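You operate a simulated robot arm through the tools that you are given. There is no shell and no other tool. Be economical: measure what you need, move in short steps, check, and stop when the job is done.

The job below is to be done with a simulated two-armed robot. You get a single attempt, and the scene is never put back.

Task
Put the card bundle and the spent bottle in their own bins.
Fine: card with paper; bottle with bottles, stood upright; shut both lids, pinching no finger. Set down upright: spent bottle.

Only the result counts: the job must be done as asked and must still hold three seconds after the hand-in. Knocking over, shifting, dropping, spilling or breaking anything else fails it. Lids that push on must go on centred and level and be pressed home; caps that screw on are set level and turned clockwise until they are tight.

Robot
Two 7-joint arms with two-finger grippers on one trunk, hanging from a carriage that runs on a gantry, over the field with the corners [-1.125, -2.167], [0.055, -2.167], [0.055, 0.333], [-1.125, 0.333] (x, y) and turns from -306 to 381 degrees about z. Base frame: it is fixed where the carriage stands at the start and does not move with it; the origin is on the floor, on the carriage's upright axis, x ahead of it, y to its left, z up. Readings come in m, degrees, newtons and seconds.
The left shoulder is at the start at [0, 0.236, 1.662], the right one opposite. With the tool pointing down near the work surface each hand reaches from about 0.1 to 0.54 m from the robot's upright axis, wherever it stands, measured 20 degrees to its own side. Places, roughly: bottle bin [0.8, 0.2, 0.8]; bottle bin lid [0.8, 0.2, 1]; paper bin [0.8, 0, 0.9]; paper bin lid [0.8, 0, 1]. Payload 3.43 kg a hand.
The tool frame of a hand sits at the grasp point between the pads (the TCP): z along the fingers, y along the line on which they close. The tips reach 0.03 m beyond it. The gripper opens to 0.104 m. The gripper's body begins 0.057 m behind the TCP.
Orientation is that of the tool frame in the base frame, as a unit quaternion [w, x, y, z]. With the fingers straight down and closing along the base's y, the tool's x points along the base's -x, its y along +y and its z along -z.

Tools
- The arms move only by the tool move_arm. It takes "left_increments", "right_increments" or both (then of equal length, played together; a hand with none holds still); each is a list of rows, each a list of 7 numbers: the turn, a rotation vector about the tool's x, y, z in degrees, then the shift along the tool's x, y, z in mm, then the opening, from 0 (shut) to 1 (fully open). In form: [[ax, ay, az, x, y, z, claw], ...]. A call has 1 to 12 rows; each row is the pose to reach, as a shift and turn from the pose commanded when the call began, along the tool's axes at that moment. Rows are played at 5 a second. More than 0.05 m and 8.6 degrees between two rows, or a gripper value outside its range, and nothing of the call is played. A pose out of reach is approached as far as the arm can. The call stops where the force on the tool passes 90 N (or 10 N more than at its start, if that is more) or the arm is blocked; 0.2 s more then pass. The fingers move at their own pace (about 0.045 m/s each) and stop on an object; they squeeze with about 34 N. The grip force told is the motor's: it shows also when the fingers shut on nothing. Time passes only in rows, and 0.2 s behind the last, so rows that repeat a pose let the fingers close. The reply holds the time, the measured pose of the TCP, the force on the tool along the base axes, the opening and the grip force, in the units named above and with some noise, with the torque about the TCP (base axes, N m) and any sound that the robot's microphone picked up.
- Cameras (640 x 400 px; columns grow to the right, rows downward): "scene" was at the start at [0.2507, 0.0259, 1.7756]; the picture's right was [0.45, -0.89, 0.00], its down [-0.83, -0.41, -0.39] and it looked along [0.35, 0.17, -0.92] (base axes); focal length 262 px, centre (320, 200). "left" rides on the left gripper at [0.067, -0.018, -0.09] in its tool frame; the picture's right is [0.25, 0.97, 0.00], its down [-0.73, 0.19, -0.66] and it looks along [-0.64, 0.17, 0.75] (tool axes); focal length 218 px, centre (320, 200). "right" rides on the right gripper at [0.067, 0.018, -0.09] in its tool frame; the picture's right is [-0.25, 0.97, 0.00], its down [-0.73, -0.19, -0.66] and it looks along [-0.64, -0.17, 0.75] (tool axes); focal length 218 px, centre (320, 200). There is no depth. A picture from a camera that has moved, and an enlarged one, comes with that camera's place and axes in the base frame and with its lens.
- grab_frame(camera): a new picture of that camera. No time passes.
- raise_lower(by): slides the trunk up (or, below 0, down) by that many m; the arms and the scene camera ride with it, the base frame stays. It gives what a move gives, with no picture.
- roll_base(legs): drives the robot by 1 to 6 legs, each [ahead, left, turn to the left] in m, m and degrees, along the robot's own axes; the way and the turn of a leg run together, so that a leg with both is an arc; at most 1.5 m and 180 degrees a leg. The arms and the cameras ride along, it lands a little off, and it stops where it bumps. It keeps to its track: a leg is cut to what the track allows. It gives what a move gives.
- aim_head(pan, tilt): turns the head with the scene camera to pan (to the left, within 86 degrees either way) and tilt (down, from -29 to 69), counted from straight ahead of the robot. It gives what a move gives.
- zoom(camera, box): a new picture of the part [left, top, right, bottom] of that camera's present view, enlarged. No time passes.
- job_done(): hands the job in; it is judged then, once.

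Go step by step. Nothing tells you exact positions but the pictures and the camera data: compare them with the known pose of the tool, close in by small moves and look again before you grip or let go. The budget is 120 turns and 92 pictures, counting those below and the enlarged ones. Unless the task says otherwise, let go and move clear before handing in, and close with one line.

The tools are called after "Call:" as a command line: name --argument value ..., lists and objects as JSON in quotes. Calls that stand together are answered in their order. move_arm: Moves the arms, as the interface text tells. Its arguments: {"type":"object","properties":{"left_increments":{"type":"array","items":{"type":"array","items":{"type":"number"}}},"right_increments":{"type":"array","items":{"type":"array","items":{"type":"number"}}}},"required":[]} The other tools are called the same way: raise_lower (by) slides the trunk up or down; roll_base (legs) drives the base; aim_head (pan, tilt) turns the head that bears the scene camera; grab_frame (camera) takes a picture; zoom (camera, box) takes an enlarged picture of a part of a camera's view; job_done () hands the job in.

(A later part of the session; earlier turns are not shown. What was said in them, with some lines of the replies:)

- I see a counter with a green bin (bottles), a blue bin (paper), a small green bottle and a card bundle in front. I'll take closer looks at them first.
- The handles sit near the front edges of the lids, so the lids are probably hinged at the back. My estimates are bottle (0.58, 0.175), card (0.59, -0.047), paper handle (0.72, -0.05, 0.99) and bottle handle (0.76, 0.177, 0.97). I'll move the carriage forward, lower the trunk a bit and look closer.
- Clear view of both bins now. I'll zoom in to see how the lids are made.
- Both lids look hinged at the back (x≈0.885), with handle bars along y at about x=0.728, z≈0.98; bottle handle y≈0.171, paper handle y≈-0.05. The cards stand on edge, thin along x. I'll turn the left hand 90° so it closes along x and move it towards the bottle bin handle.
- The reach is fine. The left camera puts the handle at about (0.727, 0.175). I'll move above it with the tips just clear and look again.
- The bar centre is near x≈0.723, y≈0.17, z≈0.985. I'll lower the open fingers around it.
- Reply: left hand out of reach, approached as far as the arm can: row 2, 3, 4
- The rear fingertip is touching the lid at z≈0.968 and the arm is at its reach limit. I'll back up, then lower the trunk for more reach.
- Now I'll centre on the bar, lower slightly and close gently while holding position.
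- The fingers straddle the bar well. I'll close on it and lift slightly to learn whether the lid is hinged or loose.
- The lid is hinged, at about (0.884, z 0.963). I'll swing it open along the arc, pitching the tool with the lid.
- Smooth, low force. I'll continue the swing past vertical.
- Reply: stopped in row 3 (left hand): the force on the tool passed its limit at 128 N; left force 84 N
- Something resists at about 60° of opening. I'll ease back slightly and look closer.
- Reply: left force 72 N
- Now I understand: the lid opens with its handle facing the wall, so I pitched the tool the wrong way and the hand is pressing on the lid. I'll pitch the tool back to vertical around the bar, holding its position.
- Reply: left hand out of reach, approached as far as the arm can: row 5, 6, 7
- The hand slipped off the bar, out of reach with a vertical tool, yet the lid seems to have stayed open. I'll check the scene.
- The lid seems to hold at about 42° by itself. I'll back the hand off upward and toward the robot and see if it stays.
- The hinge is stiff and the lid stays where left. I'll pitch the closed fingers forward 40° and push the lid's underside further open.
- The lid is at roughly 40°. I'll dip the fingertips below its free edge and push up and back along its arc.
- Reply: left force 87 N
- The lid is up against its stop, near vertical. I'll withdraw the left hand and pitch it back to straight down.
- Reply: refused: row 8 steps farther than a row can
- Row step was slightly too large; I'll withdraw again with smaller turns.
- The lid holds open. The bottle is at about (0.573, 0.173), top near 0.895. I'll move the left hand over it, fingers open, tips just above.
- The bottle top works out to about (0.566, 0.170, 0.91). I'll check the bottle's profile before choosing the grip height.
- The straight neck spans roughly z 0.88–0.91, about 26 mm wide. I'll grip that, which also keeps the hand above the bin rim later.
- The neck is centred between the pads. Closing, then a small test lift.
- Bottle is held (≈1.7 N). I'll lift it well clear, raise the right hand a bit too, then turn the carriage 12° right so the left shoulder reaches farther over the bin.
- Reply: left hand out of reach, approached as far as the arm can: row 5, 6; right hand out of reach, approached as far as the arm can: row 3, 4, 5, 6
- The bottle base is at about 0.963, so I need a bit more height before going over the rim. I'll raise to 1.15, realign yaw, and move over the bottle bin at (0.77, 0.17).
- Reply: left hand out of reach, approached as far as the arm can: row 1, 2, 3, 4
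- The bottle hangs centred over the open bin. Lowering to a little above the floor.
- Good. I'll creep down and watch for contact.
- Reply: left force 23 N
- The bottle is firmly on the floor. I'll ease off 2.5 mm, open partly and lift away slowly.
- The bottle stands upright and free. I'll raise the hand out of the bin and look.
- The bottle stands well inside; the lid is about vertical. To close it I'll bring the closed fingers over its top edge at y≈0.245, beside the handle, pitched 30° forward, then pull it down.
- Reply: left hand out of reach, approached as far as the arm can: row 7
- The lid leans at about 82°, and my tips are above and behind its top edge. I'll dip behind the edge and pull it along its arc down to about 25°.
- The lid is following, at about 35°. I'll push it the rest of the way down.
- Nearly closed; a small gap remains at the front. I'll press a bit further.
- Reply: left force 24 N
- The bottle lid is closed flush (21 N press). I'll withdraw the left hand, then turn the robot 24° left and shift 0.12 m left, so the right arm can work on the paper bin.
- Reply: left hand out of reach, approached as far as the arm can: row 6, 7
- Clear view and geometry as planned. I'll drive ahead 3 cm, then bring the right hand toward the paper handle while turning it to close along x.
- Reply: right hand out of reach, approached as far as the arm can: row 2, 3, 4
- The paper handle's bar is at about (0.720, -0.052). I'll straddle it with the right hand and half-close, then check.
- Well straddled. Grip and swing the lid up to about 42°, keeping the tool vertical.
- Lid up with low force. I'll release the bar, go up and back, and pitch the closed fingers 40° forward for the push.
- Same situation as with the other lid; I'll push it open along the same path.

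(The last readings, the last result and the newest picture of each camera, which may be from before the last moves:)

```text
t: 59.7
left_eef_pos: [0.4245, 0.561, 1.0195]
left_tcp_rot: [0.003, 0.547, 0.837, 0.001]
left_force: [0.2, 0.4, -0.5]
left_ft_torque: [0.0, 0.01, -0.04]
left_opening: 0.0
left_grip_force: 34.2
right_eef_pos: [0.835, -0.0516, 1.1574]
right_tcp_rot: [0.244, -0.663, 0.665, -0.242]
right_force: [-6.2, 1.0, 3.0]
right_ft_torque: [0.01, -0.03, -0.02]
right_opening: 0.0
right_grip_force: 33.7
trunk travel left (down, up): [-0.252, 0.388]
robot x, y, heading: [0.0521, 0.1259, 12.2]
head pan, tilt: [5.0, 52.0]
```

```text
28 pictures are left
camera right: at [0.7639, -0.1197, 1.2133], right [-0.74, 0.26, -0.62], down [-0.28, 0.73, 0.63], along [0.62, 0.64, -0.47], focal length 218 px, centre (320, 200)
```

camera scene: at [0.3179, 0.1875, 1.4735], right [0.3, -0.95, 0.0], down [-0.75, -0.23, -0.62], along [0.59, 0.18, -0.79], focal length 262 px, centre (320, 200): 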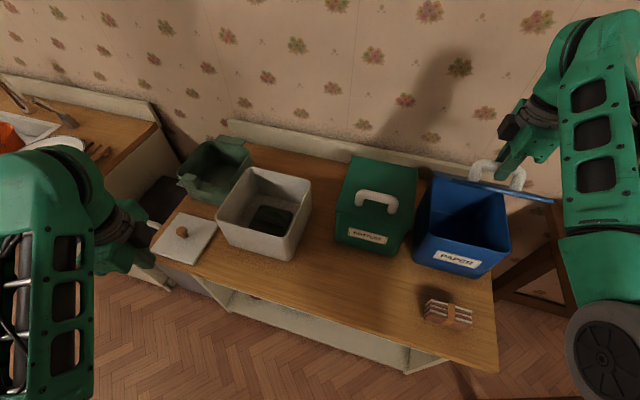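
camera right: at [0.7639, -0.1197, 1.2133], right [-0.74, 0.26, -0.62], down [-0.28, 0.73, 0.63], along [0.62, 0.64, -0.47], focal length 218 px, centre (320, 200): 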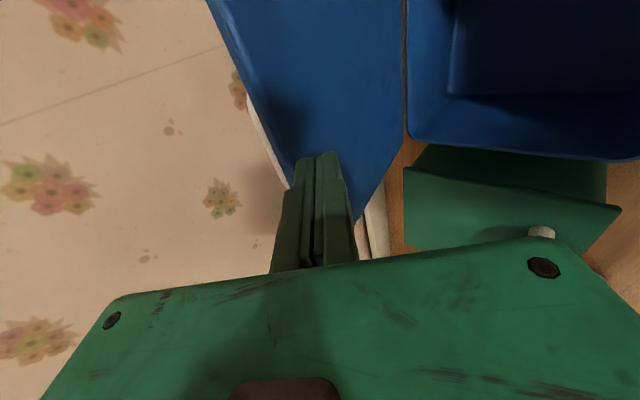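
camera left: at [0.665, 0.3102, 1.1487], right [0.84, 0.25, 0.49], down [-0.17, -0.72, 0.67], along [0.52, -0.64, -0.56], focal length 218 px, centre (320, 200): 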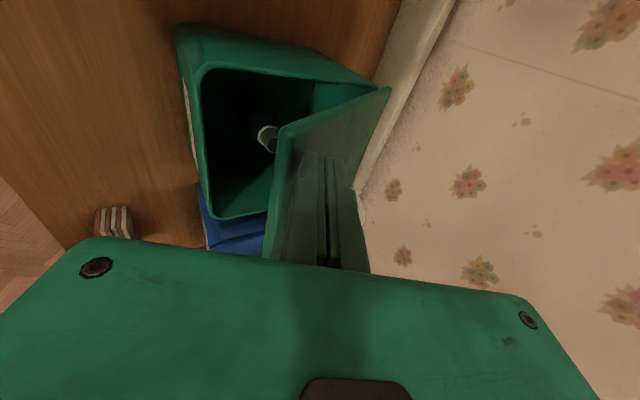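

The lid stands open. I'll withdraw and bring the right hand, pointing down and open, over the card bundle.

Call:
move_arm --right_increments '[[0, 0, 0, 0, 30.6, -25.7, 0], [0, 0, 0, 0, 61, -51, 0], [0, 0, 0, 0, 92, -77, 0], [-8, 0, 0, 0, 127.8, -81, 0], [-16, 0, 0, 0, 166.8, -81.3, 0], [-24, 0, 0, 0, 209, -77.6, 0.5], [-32, 0, 0, 0, 247.5, -70.7, 0.8], [-40, 0, 0, 0, 278.9, -64.4, 0.8], [-40, 0, 0, 0, 278.9, -64.4, 0.8]]'

Call:
grab_frame --camera "right"

Call:
grab_frame --camera "scene"

```text
t: 61.7
left_eef_pos: [0.4262, 0.5609, 1.0203]
left_tcp_rot: [0.003, 0.547, 0.837, -0.001]
left_force: [0.1, 0.9, -0.8]
left_ft_torque: [-0.02, -0.02, -0.02]
left_opening: 0.0001
left_grip_force: 34.7
right_eef_pos: [0.5805, -0.0491, 1.0237]
right_tcp_rot: [0.002, -0.707, 0.707, 0.0]
right_force: [-0.9, 0.3, -0.1]
right_ft_torque: [0.01, 0.0, 0.01]
right_opening: 0.0836
right_grip_force: 0.4
trunk travel left (down, up): [-0.252, 0.388]
robot x, y, heading: [0.0512, 0.1249, 12.3]
head pan, tilt: [5.0, 52.0]
```

```text
27 pictures are left
camera right: at [0.5626, -0.1184, 1.1139], right [-0.97, 0.25, 0.0], down [0.19, 0.73, 0.66], along [0.17, 0.64, -0.75], focal length 218 px, centre (320, 200)
```

right: 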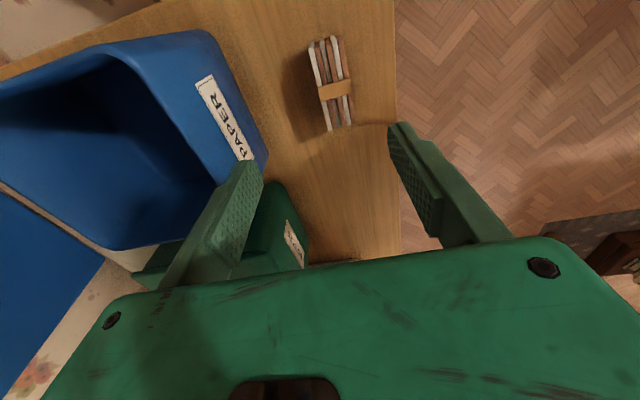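

```text
26 pictures are left
camera scene: at [0.3181, 0.1874, 1.4734], right [0.3, -0.95, 0.0], down [-0.75, -0.23, -0.62], along [0.59, 0.18, -0.79], focal length 262 px, centre (320, 200)
```

scene: 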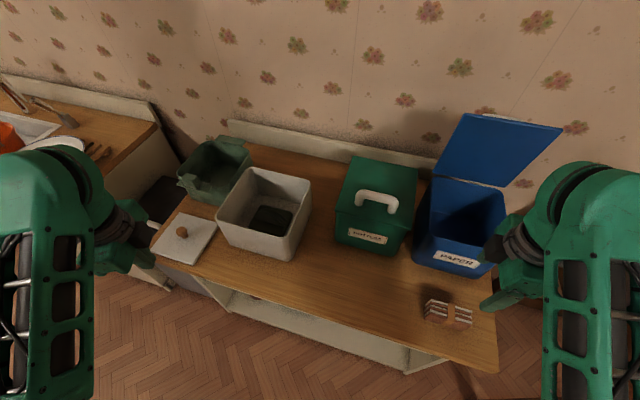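

The bundle is at about (0.567, -0.045), top near 0.85, lengthwise along y. I'll line up and lower to just above it, then check.

Call:
move_arm --right_increments '[[0, 0, 0, -3, 13.5, 0, 0.8], [0, 0, 0, -3, 13.5, 45, 0.8], [0, 0, 0, -3, 13.5, 90, 0.8], [0, 0, 0, -3, 13.5, 125, 0.8]]'

Call:
grab_frame --camera "right"

```text
t: 62.7
left_eef_pos: [0.4262, 0.5611, 1.0217]
left_tcp_rot: [0.003, 0.547, 0.837, 0.0]
left_force: [-0.3, 0.0, 0.8]
left_ft_torque: [0.01, 0.0, 0.01]
left_opening: 0.0
left_grip_force: 33.6
right_eef_pos: [0.5674, -0.0451, 0.902]
right_tcp_rot: [0.003, -0.707, 0.707, -0.001]
right_force: [-0.6, -1.1, -0.5]
right_ft_torque: [0.0, 0.0, -0.03]
right_opening: 0.0833
right_grip_force: 0.1
right hand out of reach, approached as far as the arm can: row 1
trunk travel left (down, up): [-0.252, 0.388]
robot x, y, heading: [0.0553, 0.1188, 12.3]
head pan, tilt: [5.0, 52.0]
```

```text
25 pictures are left
camera right: at [0.5499, -0.1141, 0.9899], right [-0.97, 0.25, 0.0], down [0.19, 0.73, 0.66], along [0.17, 0.64, -0.75], focal length 218 px, centre (320, 200)
```

right: 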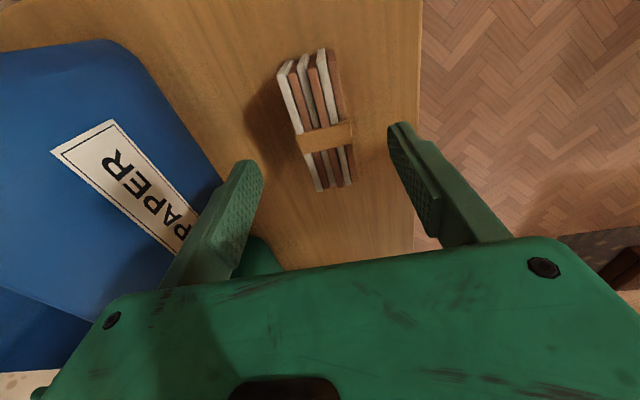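

Aligned. Descend around the bundle and close.

Call:
move_arm --right_increments '[[0, 0, 0, 0, 0, 30, 0.8], [0, 0, 0, 0, 0, 60, 0.8], [0, 0, 0, 0, 0, 75, 0.8], [0, 0, 0, 0, 0, 75, 0], [0, 0, 0, 0, 0, 75, 0], [0, 0, 0, 0, 0, 75, 0], [0, 0, 0, 0, 0, 75, 0]]'

Call:
grab_frame --camera "right"

```text
t: 63.6
left_eef_pos: [0.4272, 0.5618, 1.022]
left_tcp_rot: [0.004, 0.547, 0.837, 0.001]
left_force: [0.6, 0.6, -0.6]
left_ft_torque: [-0.01, 0.05, 0.01]
left_opening: 0.0
left_grip_force: 33.9
right_eef_pos: [0.5735, -0.042, 0.8344]
right_tcp_rot: [0.013, -0.705, 0.71, -0.003]
right_force: [0.8, 0.0, 0.1]
right_ft_torque: [-0.06, 0.06, -0.01]
right_opening: 0.0582
right_grip_force: 0.7
trunk travel left (down, up): [-0.252, 0.388]
robot x, y, heading: [0.0489, 0.1185, 12.1]
head pan, tilt: [5.0, 52.0]
stopped in row 4 (right hand): the force on the tool passed its limit at 96 N (the readings are from after the stop); the commanded pose is now the measured one
```

```text
24 pictures are left
camera right: at [0.5539, -0.1119, 0.9228], right [-0.97, 0.26, -0.02], down [0.18, 0.72, 0.67], along [0.19, 0.64, -0.74], focal length 218 px, centre (320, 200)
```

right: 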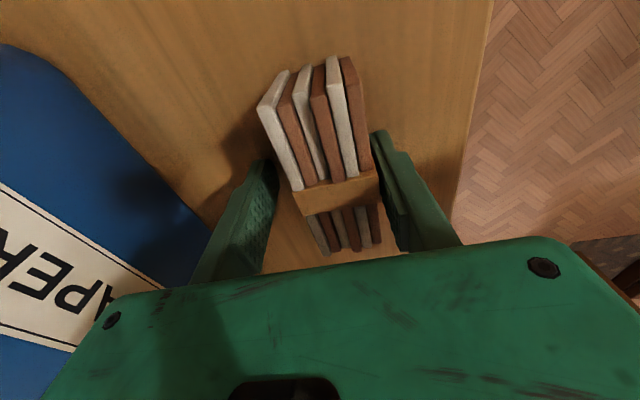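

The move stopped on a force spike though the fingers aren't yet gripping. I'll check the wider scene for what touched.

Call:
zoom --camera "scene" --box '[380, 200, 640, 400]'

Call:
zoom --camera "right" --box '[200, 40, 460, 280]'

```text
2.00 times, centred on (510, 300) of scene
camera zoom: at [0.3183, 0.1879, 1.4729], right [0.3, -0.95, 0.0], down [-0.75, -0.23, -0.62], along [0.59, 0.18, -0.79], focal length 525 px, centre (-60, 0)
```

zoom: 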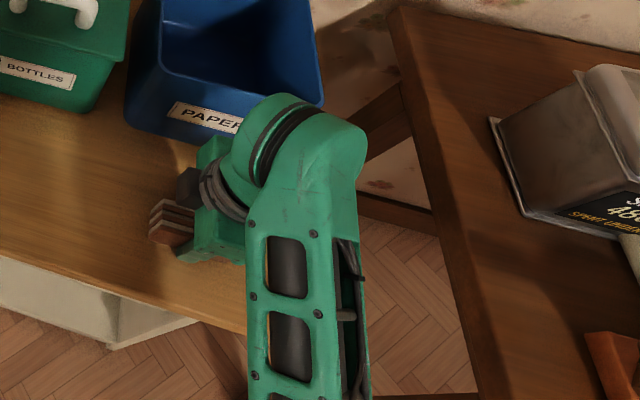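

```text
1.67 times, centred on (330, 160) of right
camera zoom: at [0.5539, -0.1119, 0.9228], right [-0.97, 0.26, -0.02], down [0.18, 0.72, 0.67], along [0.19, 0.64, -0.74], focal length 364 px, centre (303, 267)
```

zoom: 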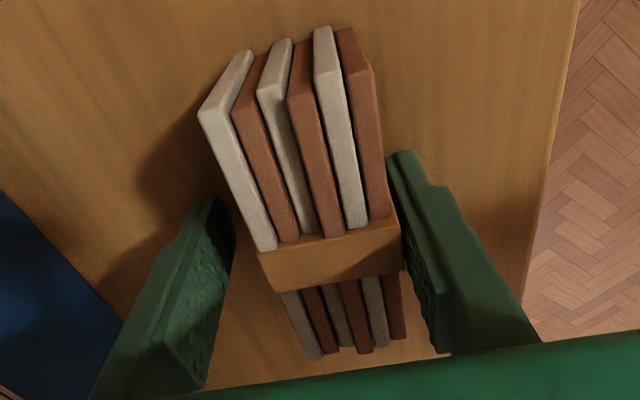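

The fingertips evidently touched the tabletop, so the table is near z≈0.797 and the bundle is only about 45 mm tall. I'll open, raise 8 mm, recentre, and grip.

Call:
move_arm --right_increments '[[0, 0, 0, 0, 0, -8, 0.8], [-1.3, 0, 0, 3, 7, -9, 0.8], [-1.3, 0, 0, 3, 7, -9, 0.8], [-1.3, 0, 0, 3, 7, -9, 0.4], [-1.3, 0, 0, 3, 7, -9, 0], [-1.3, 0, 0, 3, 7, -9, 0], [-1.3, 0, 0, 3, 7, -9, 0]]'

Call:
grab_frame --camera "right"

```text
t: 65.2
left_eef_pos: [0.4249, 0.5585, 1.0211]
left_tcp_rot: [0.003, 0.548, 0.837, 0.0]
left_force: [-0.5, 0.4, 0.7]
left_ft_torque: [0.02, -0.02, 0.06]
left_opening: 0.0
left_grip_force: 34.0
right_eef_pos: [0.5652, -0.048, 0.845]
right_tcp_rot: [0.004, -0.704, 0.71, 0.006]
right_force: [-0.4, -0.1, 0.3]
right_ft_torque: [-0.04, 0.0, 0.01]
right_opening: 0.0351
right_grip_force: 34.9
trunk travel left (down, up): [-0.252, 0.388]
robot x, y, heading: [0.0505, 0.1226, 12.4]
head pan, tilt: [5.0, 52.0]
```

```text
21 pictures are left
camera right: at [0.547, -0.1164, 0.9329], right [-0.97, 0.26, 0.01], down [0.2, 0.72, 0.67], along [0.17, 0.64, -0.75], focal length 218 px, centre (320, 200)
```

right: 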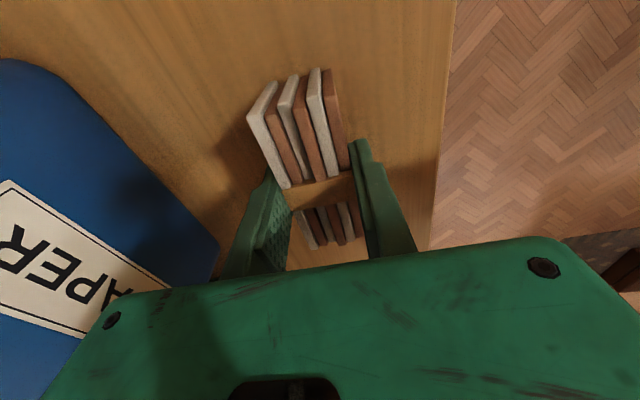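

Bundle gripped at 35 mm. Lifting and carrying over the paper bin.

Call:
move_arm --right_increments '[[0, 0, 0, 0, 0, -40, 0], [0, 0, 0, 0, 0, -85, 0], [0, 0, 0, 0, 0, -130, 0], [0, 0, 0, 0, -20, -165, 0], [0, 0, 0, 0, -50, -195, 0], [0, 0, 0, 0, -85, -225, 0], [0, 0, 0, 0, -130, -235, 0], [0, 0, 0, 0, -175, -235, 0], [0, 0, 0, 2, -215, -235, 0]]'

Call:
grab_frame --camera "right"

Call:
grab_frame --camera "scene"

```text
t: 67.2
left_eef_pos: [0.4267, 0.5611, 1.0221]
left_tcp_rot: [0.004, 0.547, 0.837, 0.0]
left_force: [0.5, -0.1, 0.1]
left_ft_torque: [-0.01, 0.01, 0.02]
left_opening: 0.0
left_grip_force: 33.7
right_eef_pos: [0.7827, -0.0533, 1.0819]
right_tcp_rot: [0.006, -0.705, 0.709, 0.004]
right_force: [0.4, 0.2, -1.4]
right_ft_torque: [0.02, 0.0, 0.02]
right_opening: 0.0351
right_grip_force: 33.8
trunk travel left (down, up): [-0.252, 0.388]
robot x, y, heading: [0.0503, 0.1208, 12.5]
head pan, tilt: [5.0, 52.0]
```

```text
20 pictures are left
camera right: at [0.7636, -0.123, 1.1699], right [-0.97, 0.26, 0.0], down [0.19, 0.72, 0.67], along [0.17, 0.64, -0.74], focal length 218 px, centre (320, 200)
```

right: 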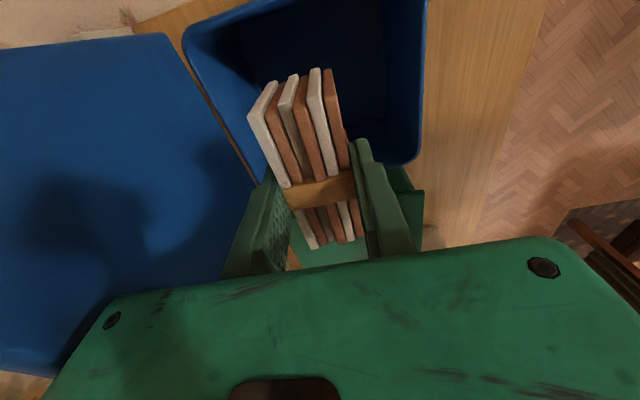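

```text
19 pictures are left
camera scene: at [0.3181, 0.1869, 1.4737], right [0.3, -0.95, 0.0], down [-0.75, -0.23, -0.62], along [0.59, 0.18, -0.79], focal length 262 px, centre (320, 200)
```

scene: 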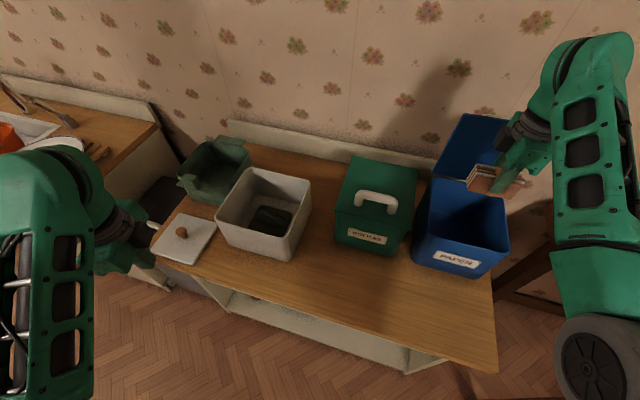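

Over the bin centre. Lowering inside.

Call:
move_arm --right_increments '[[0, 0, 0, -4, 0, 40, 0], [0, 0, 0, -4, 0, 85, 0], [0, 0, 0, -4, 0, 130, 0], [0, 0, 0, -4, 0, 175, 0], [0, 0, 0, -4, 0, 205, 0], [0, 0, 0, -4, 0, 218, 0]]'

Call:
grab_frame --camera "right"

```text
t: 68.6
left_eef_pos: [0.4266, 0.5605, 1.0221]
left_tcp_rot: [0.003, 0.547, 0.837, 0.001]
left_force: [-0.3, -0.9, 0.3]
left_ft_torque: [0.01, -0.05, 0.0]
left_opening: 0.0
left_grip_force: 34.6
right_eef_pos: [0.7836, -0.0449, 0.8646]
right_tcp_rot: [0.006, -0.704, 0.71, 0.004]
right_force: [-2.4, 4.2, 9.5]
right_ft_torque: [-1.17, -0.03, -0.26]
right_opening: 0.035
right_grip_force: 33.8
trunk travel left (down, up): [-0.252, 0.388]
robot x, y, heading: [0.0508, 0.1231, 12.1]
head pan, tilt: [5.0, 52.0]
```

```text
18 pictures are left
camera right: at [0.7635, -0.1141, 0.9524], right [-0.97, 0.26, 0.0], down [0.19, 0.72, 0.67], along [0.17, 0.65, -0.74], focal length 218 px, centre (320, 200)
```

right: 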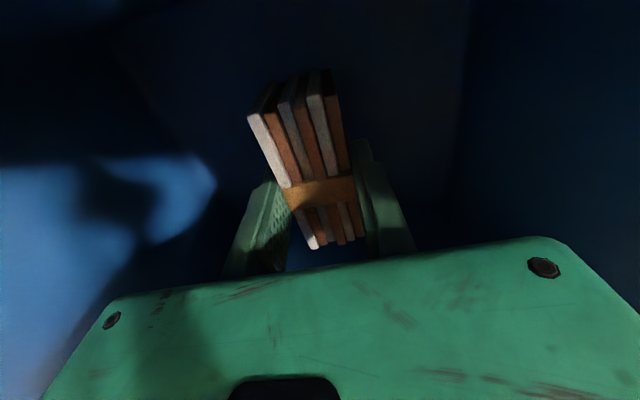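

Slight contact, probably the hand camera on the bin's right rim. I'll rise 6 mm, shift 9 mm left, then lower again carefully.

Call:
move_arm --right_increments '[[0, 0, 0, 0, 0, -6, 0], [0, 0, 0, -9, 0, -6, 0], [0, 0, 0, -9, 0, -2, 0], [0, 0, 0, -9, 0, 2, 0], [0, 0, 0, -9, 0, 2, 0]]'

```text
t: 69.8
left_eef_pos: [0.426, 0.5601, 1.0215]
left_tcp_rot: [0.003, 0.547, 0.837, 0.0]
left_force: [0.0, -0.5, -0.2]
left_ft_torque: [0.0, 0.0, 0.0]
left_opening: 0.0001
left_grip_force: 34.0
right_eef_pos: [0.7802, -0.0374, 0.859]
right_tcp_rot: [0.004, -0.705, 0.71, 0.006]
right_force: [0.3, -0.4, -0.6]
right_ft_torque: [0.0, -0.02, 0.03]
right_opening: 0.0349
right_grip_force: 34.3
trunk travel left (down, up): [-0.252, 0.388]
robot x, y, heading: [0.052, 0.1243, 12.3]
head pan, tilt: [5.0, 52.0]
```

Free now. A little lower to the floor.

Call:
move_arm --right_increments '[[0, 0, 0, 0, 0, 3, 0], [0, 0, 0, 0, 0, 5, 0], [0, 0, 0, 0, 0, 7, 0], [0, 0, 0, 0, 0, 7, 0]]'

```text
t: 70.8
left_eef_pos: [0.4265, 0.5603, 1.0223]
left_tcp_rot: [0.004, 0.546, 0.837, 0.0]
left_force: [-0.2, 0.2, 0.0]
left_ft_torque: [-0.01, 0.03, 0.0]
left_opening: 0.0003
left_grip_force: 34.1
right_eef_pos: [0.7817, -0.0362, 0.8537]
right_tcp_rot: [0.005, -0.705, 0.709, 0.004]
right_force: [-4.0, 5.9, 14.4]
right_ft_torque: [-1.88, -0.18, -0.52]
right_opening: 0.035
right_grip_force: 34.3
trunk travel left (down, up): [-0.252, 0.388]
robot x, y, heading: [0.0486, 0.1219, 12.2]
head pan, tilt: [5.0, 52.0]
```

Contact at the rim again, but the bundle is now only a few mm above the floor. I'll ease up 3 mm and release.

Call:
move_arm --right_increments '[[0, 0, 0, 0, 0, -3, 0], [0, 0, 0, 0, 0, -3, 0.35], [0, 0, 0, 0, 0, -3, 0.5], [0, 0, 0, 0, 0, -3, 0.7], [0, 0, 0, 0, 0, -3, 0.7], [0, 0, 0, 0, 0, -40, 0.7], [0, 0, 0, 0, 0, -85, 0.7], [0, 0, 0, 0, 0, -130, 0.7], [0, 0, 0, 0, 0, -175, 0.7], [0, 0, 0, 0, 0, -220, 0.4], [0, 0, 0, 0, 20, -255, 0], [0, 0, 0, 0, 40, -280, 0]]'

Call:
grab_frame --camera "right"

Call:
grab_frame --camera "scene"

```text
t: 73.4
left_eef_pos: [0.4247, 0.5597, 1.0196]
left_tcp_rot: [0.003, 0.547, 0.837, 0.0]
left_force: [-0.1, -0.1, 0.1]
left_ft_torque: [0.0, -0.02, 0.0]
left_opening: 0.0
left_grip_force: 34.4
right_eef_pos: [0.7414, -0.041, 1.132]
right_tcp_rot: [0.004, -0.705, 0.71, 0.006]
right_force: [0.2, -0.1, -0.4]
right_ft_torque: [0.01, 0.01, 0.0]
right_opening: 0.0038
right_grip_force: 0.1
trunk travel left (down, up): [-0.252, 0.388]
robot x, y, heading: [0.0549, 0.122, 12.4]
head pan, tilt: [5.0, 52.0]
```

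```text
17 pictures are left
camera right: at [0.723, -0.1107, 1.2203], right [-0.97, 0.26, 0.01], down [0.2, 0.72, 0.67], along [0.17, 0.64, -0.75], focal length 218 px, centre (320, 200)
```

right: 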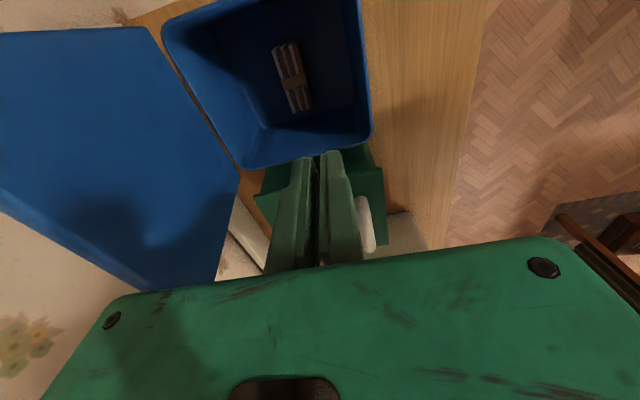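

```text
16 pictures are left
camera scene: at [0.3175, 0.187, 1.4734], right [0.3, -0.95, 0.0], down [-0.75, -0.23, -0.62], along [0.59, 0.18, -0.79], focal length 262 px, centre (320, 200)
```

scene: 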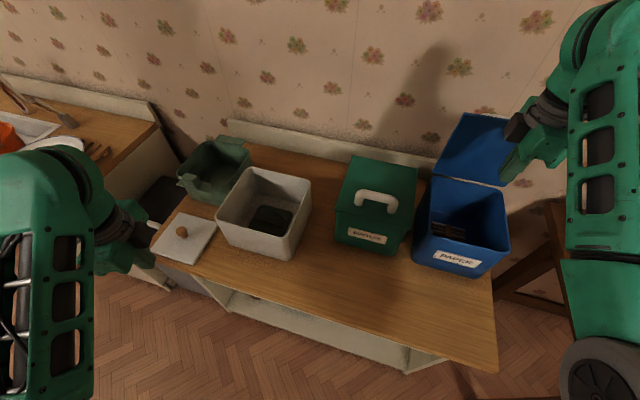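

The bundle rests in the paper bin. Now I'll shut the paper lid the same way with the right hand, working beside the handle at y≈-0.123.

Call:
move_arm --right_increments '[[7.5, 0, 0, 20, -10, -30, 0], [15, 0, 0, 41, -25, -62, 0], [22.5, 0, 0, 62, -42, -90, 0], [30, 0, 0, 82, -60, -103, 0], [30, 0, 0, 82, -100, -103, 0], [30, 0, 0, 82, -140, -98, 0], [30, 0, 0, 82, -150, -94, 0]]'

Call:
grab_frame --camera "right"

Call:
zoom --camera "scene" --box '[400, 60, 640, 220]'

```text
t: 75.0
left_eef_pos: [0.4247, 0.5599, 1.0205]
left_tcp_rot: [0.003, 0.547, 0.837, 0.0]
left_force: [-0.2, 0.9, -1.2]
left_ft_torque: [0.0, -0.03, -0.02]
left_opening: 0.0001
left_grip_force: 34.0
right_eef_pos: [0.8902, -0.1256, 1.2248]
right_tcp_rot: [0.187, -0.679, 0.687, -0.178]
right_force: [0.3, 0.6, 0.2]
right_ft_torque: [0.01, -0.04, 0.01]
right_opening: 0.0
right_grip_force: 34.1
trunk travel left (down, up): [-0.252, 0.388]
robot x, y, heading: [0.0547, 0.1235, 12.0]
head pan, tilt: [5.0, 52.0]
```

```text
15 pictures are left
camera right: at [0.8299, -0.1937, 1.2925], right [-0.84, 0.27, -0.48], down [-0.16, 0.72, 0.68], along [0.52, 0.64, -0.56], focal length 218 px, centre (320, 200)
```

right: 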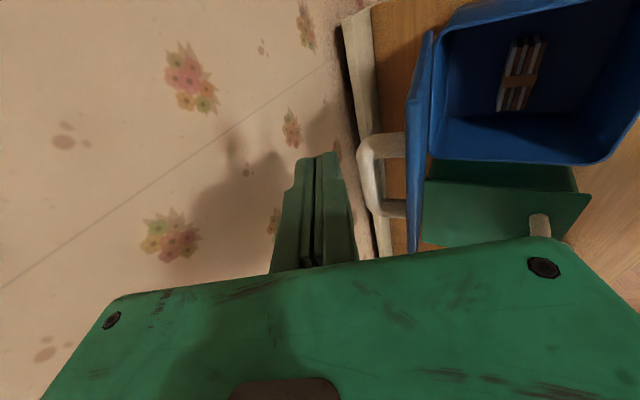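

```text
2.50 times, centred on (520, 140) of scene
camera zoom: at [0.3173, 0.1871, 1.4733], right [0.3, -0.95, 0.0], down [-0.75, -0.23, -0.62], along [0.59, 0.18, -0.79], focal length 656 px, centre (-180, 350)
```

zoom: 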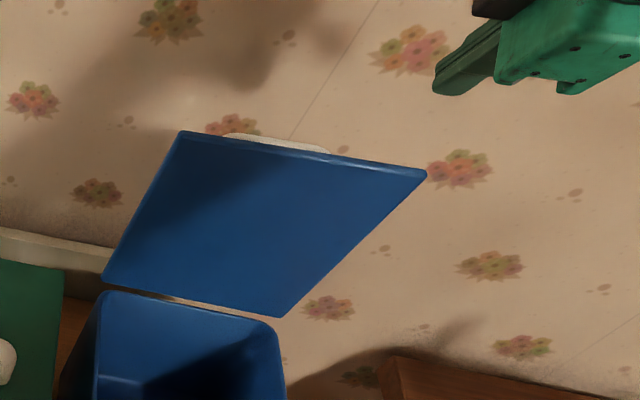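

Mirror image of the first closing. I'll apply the same dip-and-pull path.

Call:
move_arm --right_increments '[[0, 0, 0, 0, 10.9, 34.3, 0], [0, 0, 0, 0, 29.7, 66.2, 0], [0, 0, 0, 0, 50.8, 52.6, 0], [0, 0, 0, 0, 71.7, 37.9, 0], [0, 0, 0, 0, 99.3, 28.6, 0], [0, 0, 0, 0, 128.2, 24.3, 0], [0, 0, 0, 0, 157, 25.9, 0], [0, 0, 0, 0, 185.8, 31.4, 0], [0, 0, 0, 0, 212, 42.3, 0]]'

Call:
zoom --camera "scene" --box '[360, 100, 600, 280]'

```text
t: 77.0
left_eef_pos: [0.4249, 0.5589, 1.0208]
left_tcp_rot: [0.003, 0.546, 0.838, 0.0]
left_force: [-0.4, -0.4, 0.2]
left_ft_torque: [0.02, -0.02, -0.01]
left_opening: 0.0
left_grip_force: 33.7
right_eef_pos: [0.7258, -0.1213, 1.081]
right_tcp_rot: [0.186, -0.68, 0.687, -0.178]
right_force: [0.5, -0.1, -0.3]
right_ft_torque: [0.0, -0.02, -0.01]
right_opening: 0.0
right_grip_force: 33.7
trunk travel left (down, up): [-0.252, 0.388]
robot x, y, heading: [0.0505, 0.1261, 12.4]
head pan, tilt: [5.0, 52.0]
```

```text
2.22 times, centred on (480, 190) of scene
camera zoom: at [0.3169, 0.1872, 1.4733], right [0.3, -0.95, 0.0], down [-0.75, -0.23, -0.62], along [0.59, 0.18, -0.79], focal length 583 px, centre (-36, 222)
```

zoom: 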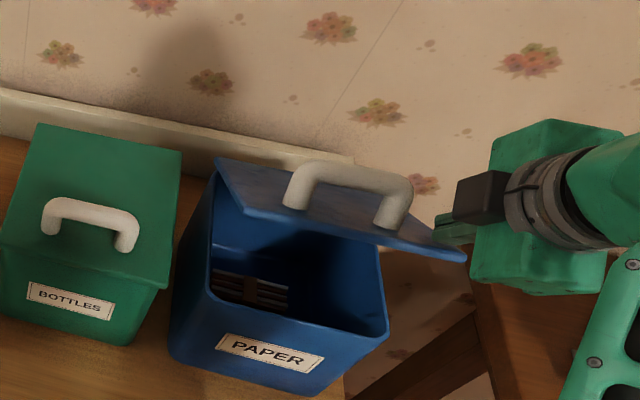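

The lid follows. Pushing it the rest of the way down and pressing it home.

Call:
move_arm --right_increments '[[0, 0, 0, 0, 22, 19.5, 0], [0, 0, 0, 0, 43.5, 39.4, 0], [0, 0, 0, 0, 52.8, 50.1, 0], [0, 0, 0, 0, 59.4, 61.3, 0], [0, 0, 0, 0, 62.4, 66.3, 0], [0, 0, 0, 0, 65.5, 71.6, 0], [0, 0, 0, 0, 68.4, 76.8, 0], [0, 0, 0, 0, 68.4, 76.8, 0]]'

Call:
zoom --camera "scene" --box '[320, 100, 560, 280]'

```text
t: 78.8
left_eef_pos: [0.4245, 0.5601, 1.0209]
left_tcp_rot: [0.003, 0.547, 0.837, 0.0]
left_force: [0.6, -0.5, 1.1]
left_ft_torque: [-0.01, 0.03, 0.0]
left_opening: 0.0001
left_grip_force: 33.8
right_eef_pos: [0.7078, -0.1204, 0.9831]
right_tcp_rot: [0.188, -0.679, 0.686, -0.181]
right_force: [-6.2, 0.4, 12.5]
right_ft_torque: [-0.05, 0.11, -0.01]
right_opening: 0.0004
right_grip_force: 34.1
trunk travel left (down, up): [-0.252, 0.388]
robot x, y, heading: [0.0522, 0.1206, 12.4]
head pan, tilt: [5.0, 52.0]
```

```text
2.22 times, centred on (440, 190) of scene
camera zoom: at [0.3174, 0.187, 1.4736], right [0.3, -0.95, 0.0], down [-0.75, -0.23, -0.62], along [0.59, 0.18, -0.79], focal length 583 px, centre (53, 222)
```

zoom: 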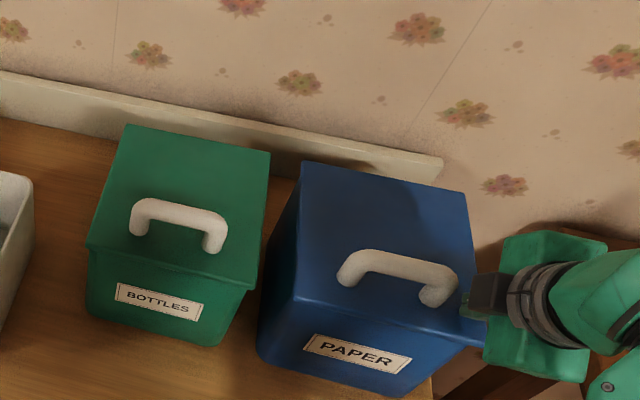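

Flush with contact. One small extra press, then withdraw the right hand up and back.

Call:
move_arm --right_increments '[[0, 0, 0, 0, 1, 2, 0], [0, 0, 0, 0, 1, 2, 0], [0, 0, 0, 0, -15, -26, 0], [0, 0, 0, 0, -33, -56, 0], [0, 0, 0, 0, -11, -90, 0], [-8, 0, 0, 0, 20, -110, 0], [-16, 0, 0, 0, 55, -130, 0], [-24, 0, 0, 0, 90, -140, 0], [-30.5, 0, 0, 0, 120, -145, 0]]'

Call:
zoom --camera "scene" --box '[320, 120, 520, 300]'

Call:
grab_frame --camera "scene"

```text
t: 80.8
left_eef_pos: [0.4251, 0.5607, 1.0223]
left_tcp_rot: [0.002, 0.547, 0.837, 0.0]
left_force: [-0.4, -0.1, -0.3]
left_ft_torque: [0.01, 0.01, -0.01]
left_opening: 0.0001
left_grip_force: 34.2
right_eef_pos: [0.5535, -0.1196, 1.0033]
right_tcp_rot: [0.001, -0.705, 0.71, 0.009]
right_force: [0.2, 1.0, -0.3]
right_ft_torque: [0.01, -0.02, -0.01]
right_opening: 0.0001
right_grip_force: 34.0
right hand out of reach, approached as far as the arm can: row 8, 9
trunk travel left (down, up): [-0.252, 0.388]
robot x, y, heading: [0.0522, 0.1195, 12.4]
head pan, tilt: [5.0, 52.0]
```

```text
2.22 times, centred on (420, 210) of scene
camera zoom: at [0.3167, 0.1875, 1.4732], right [0.3, -0.95, 0.0], down [-0.75, -0.23, -0.62], along [0.59, 0.18, -0.79], focal length 583 px, centre (98, 178)
```

zoom: 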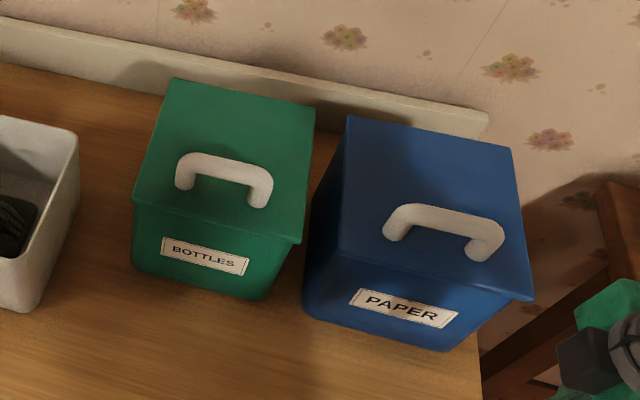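

```text
10 pictures are left
camera scene: at [0.3167, 0.1875, 1.4732], right [0.3, -0.95, 0.0], down [-0.75, -0.23, -0.62], along [0.59, 0.18, -0.79], focal length 262 px, centre (320, 200)
```

scene: 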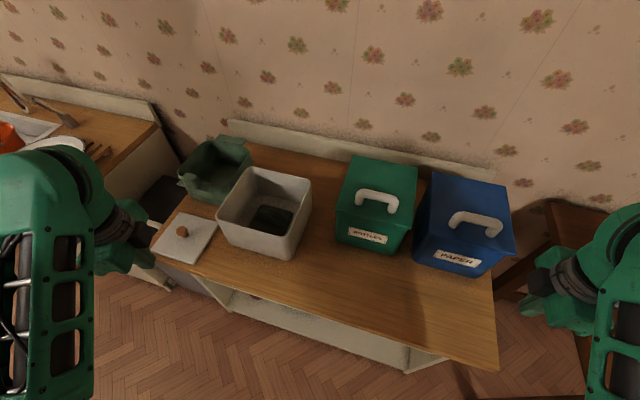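

Both lids are flush and shut, the hands are clear, and nothing else has moved. Handing in.

Call:
job_done

```text
The job is handed in.
```

The card bundle is in the paper bin, the bottle was stood upright in the bottle bin, and both lids are shut with both hands clear; the bottle wasn't visible to check again once its lid was closed.
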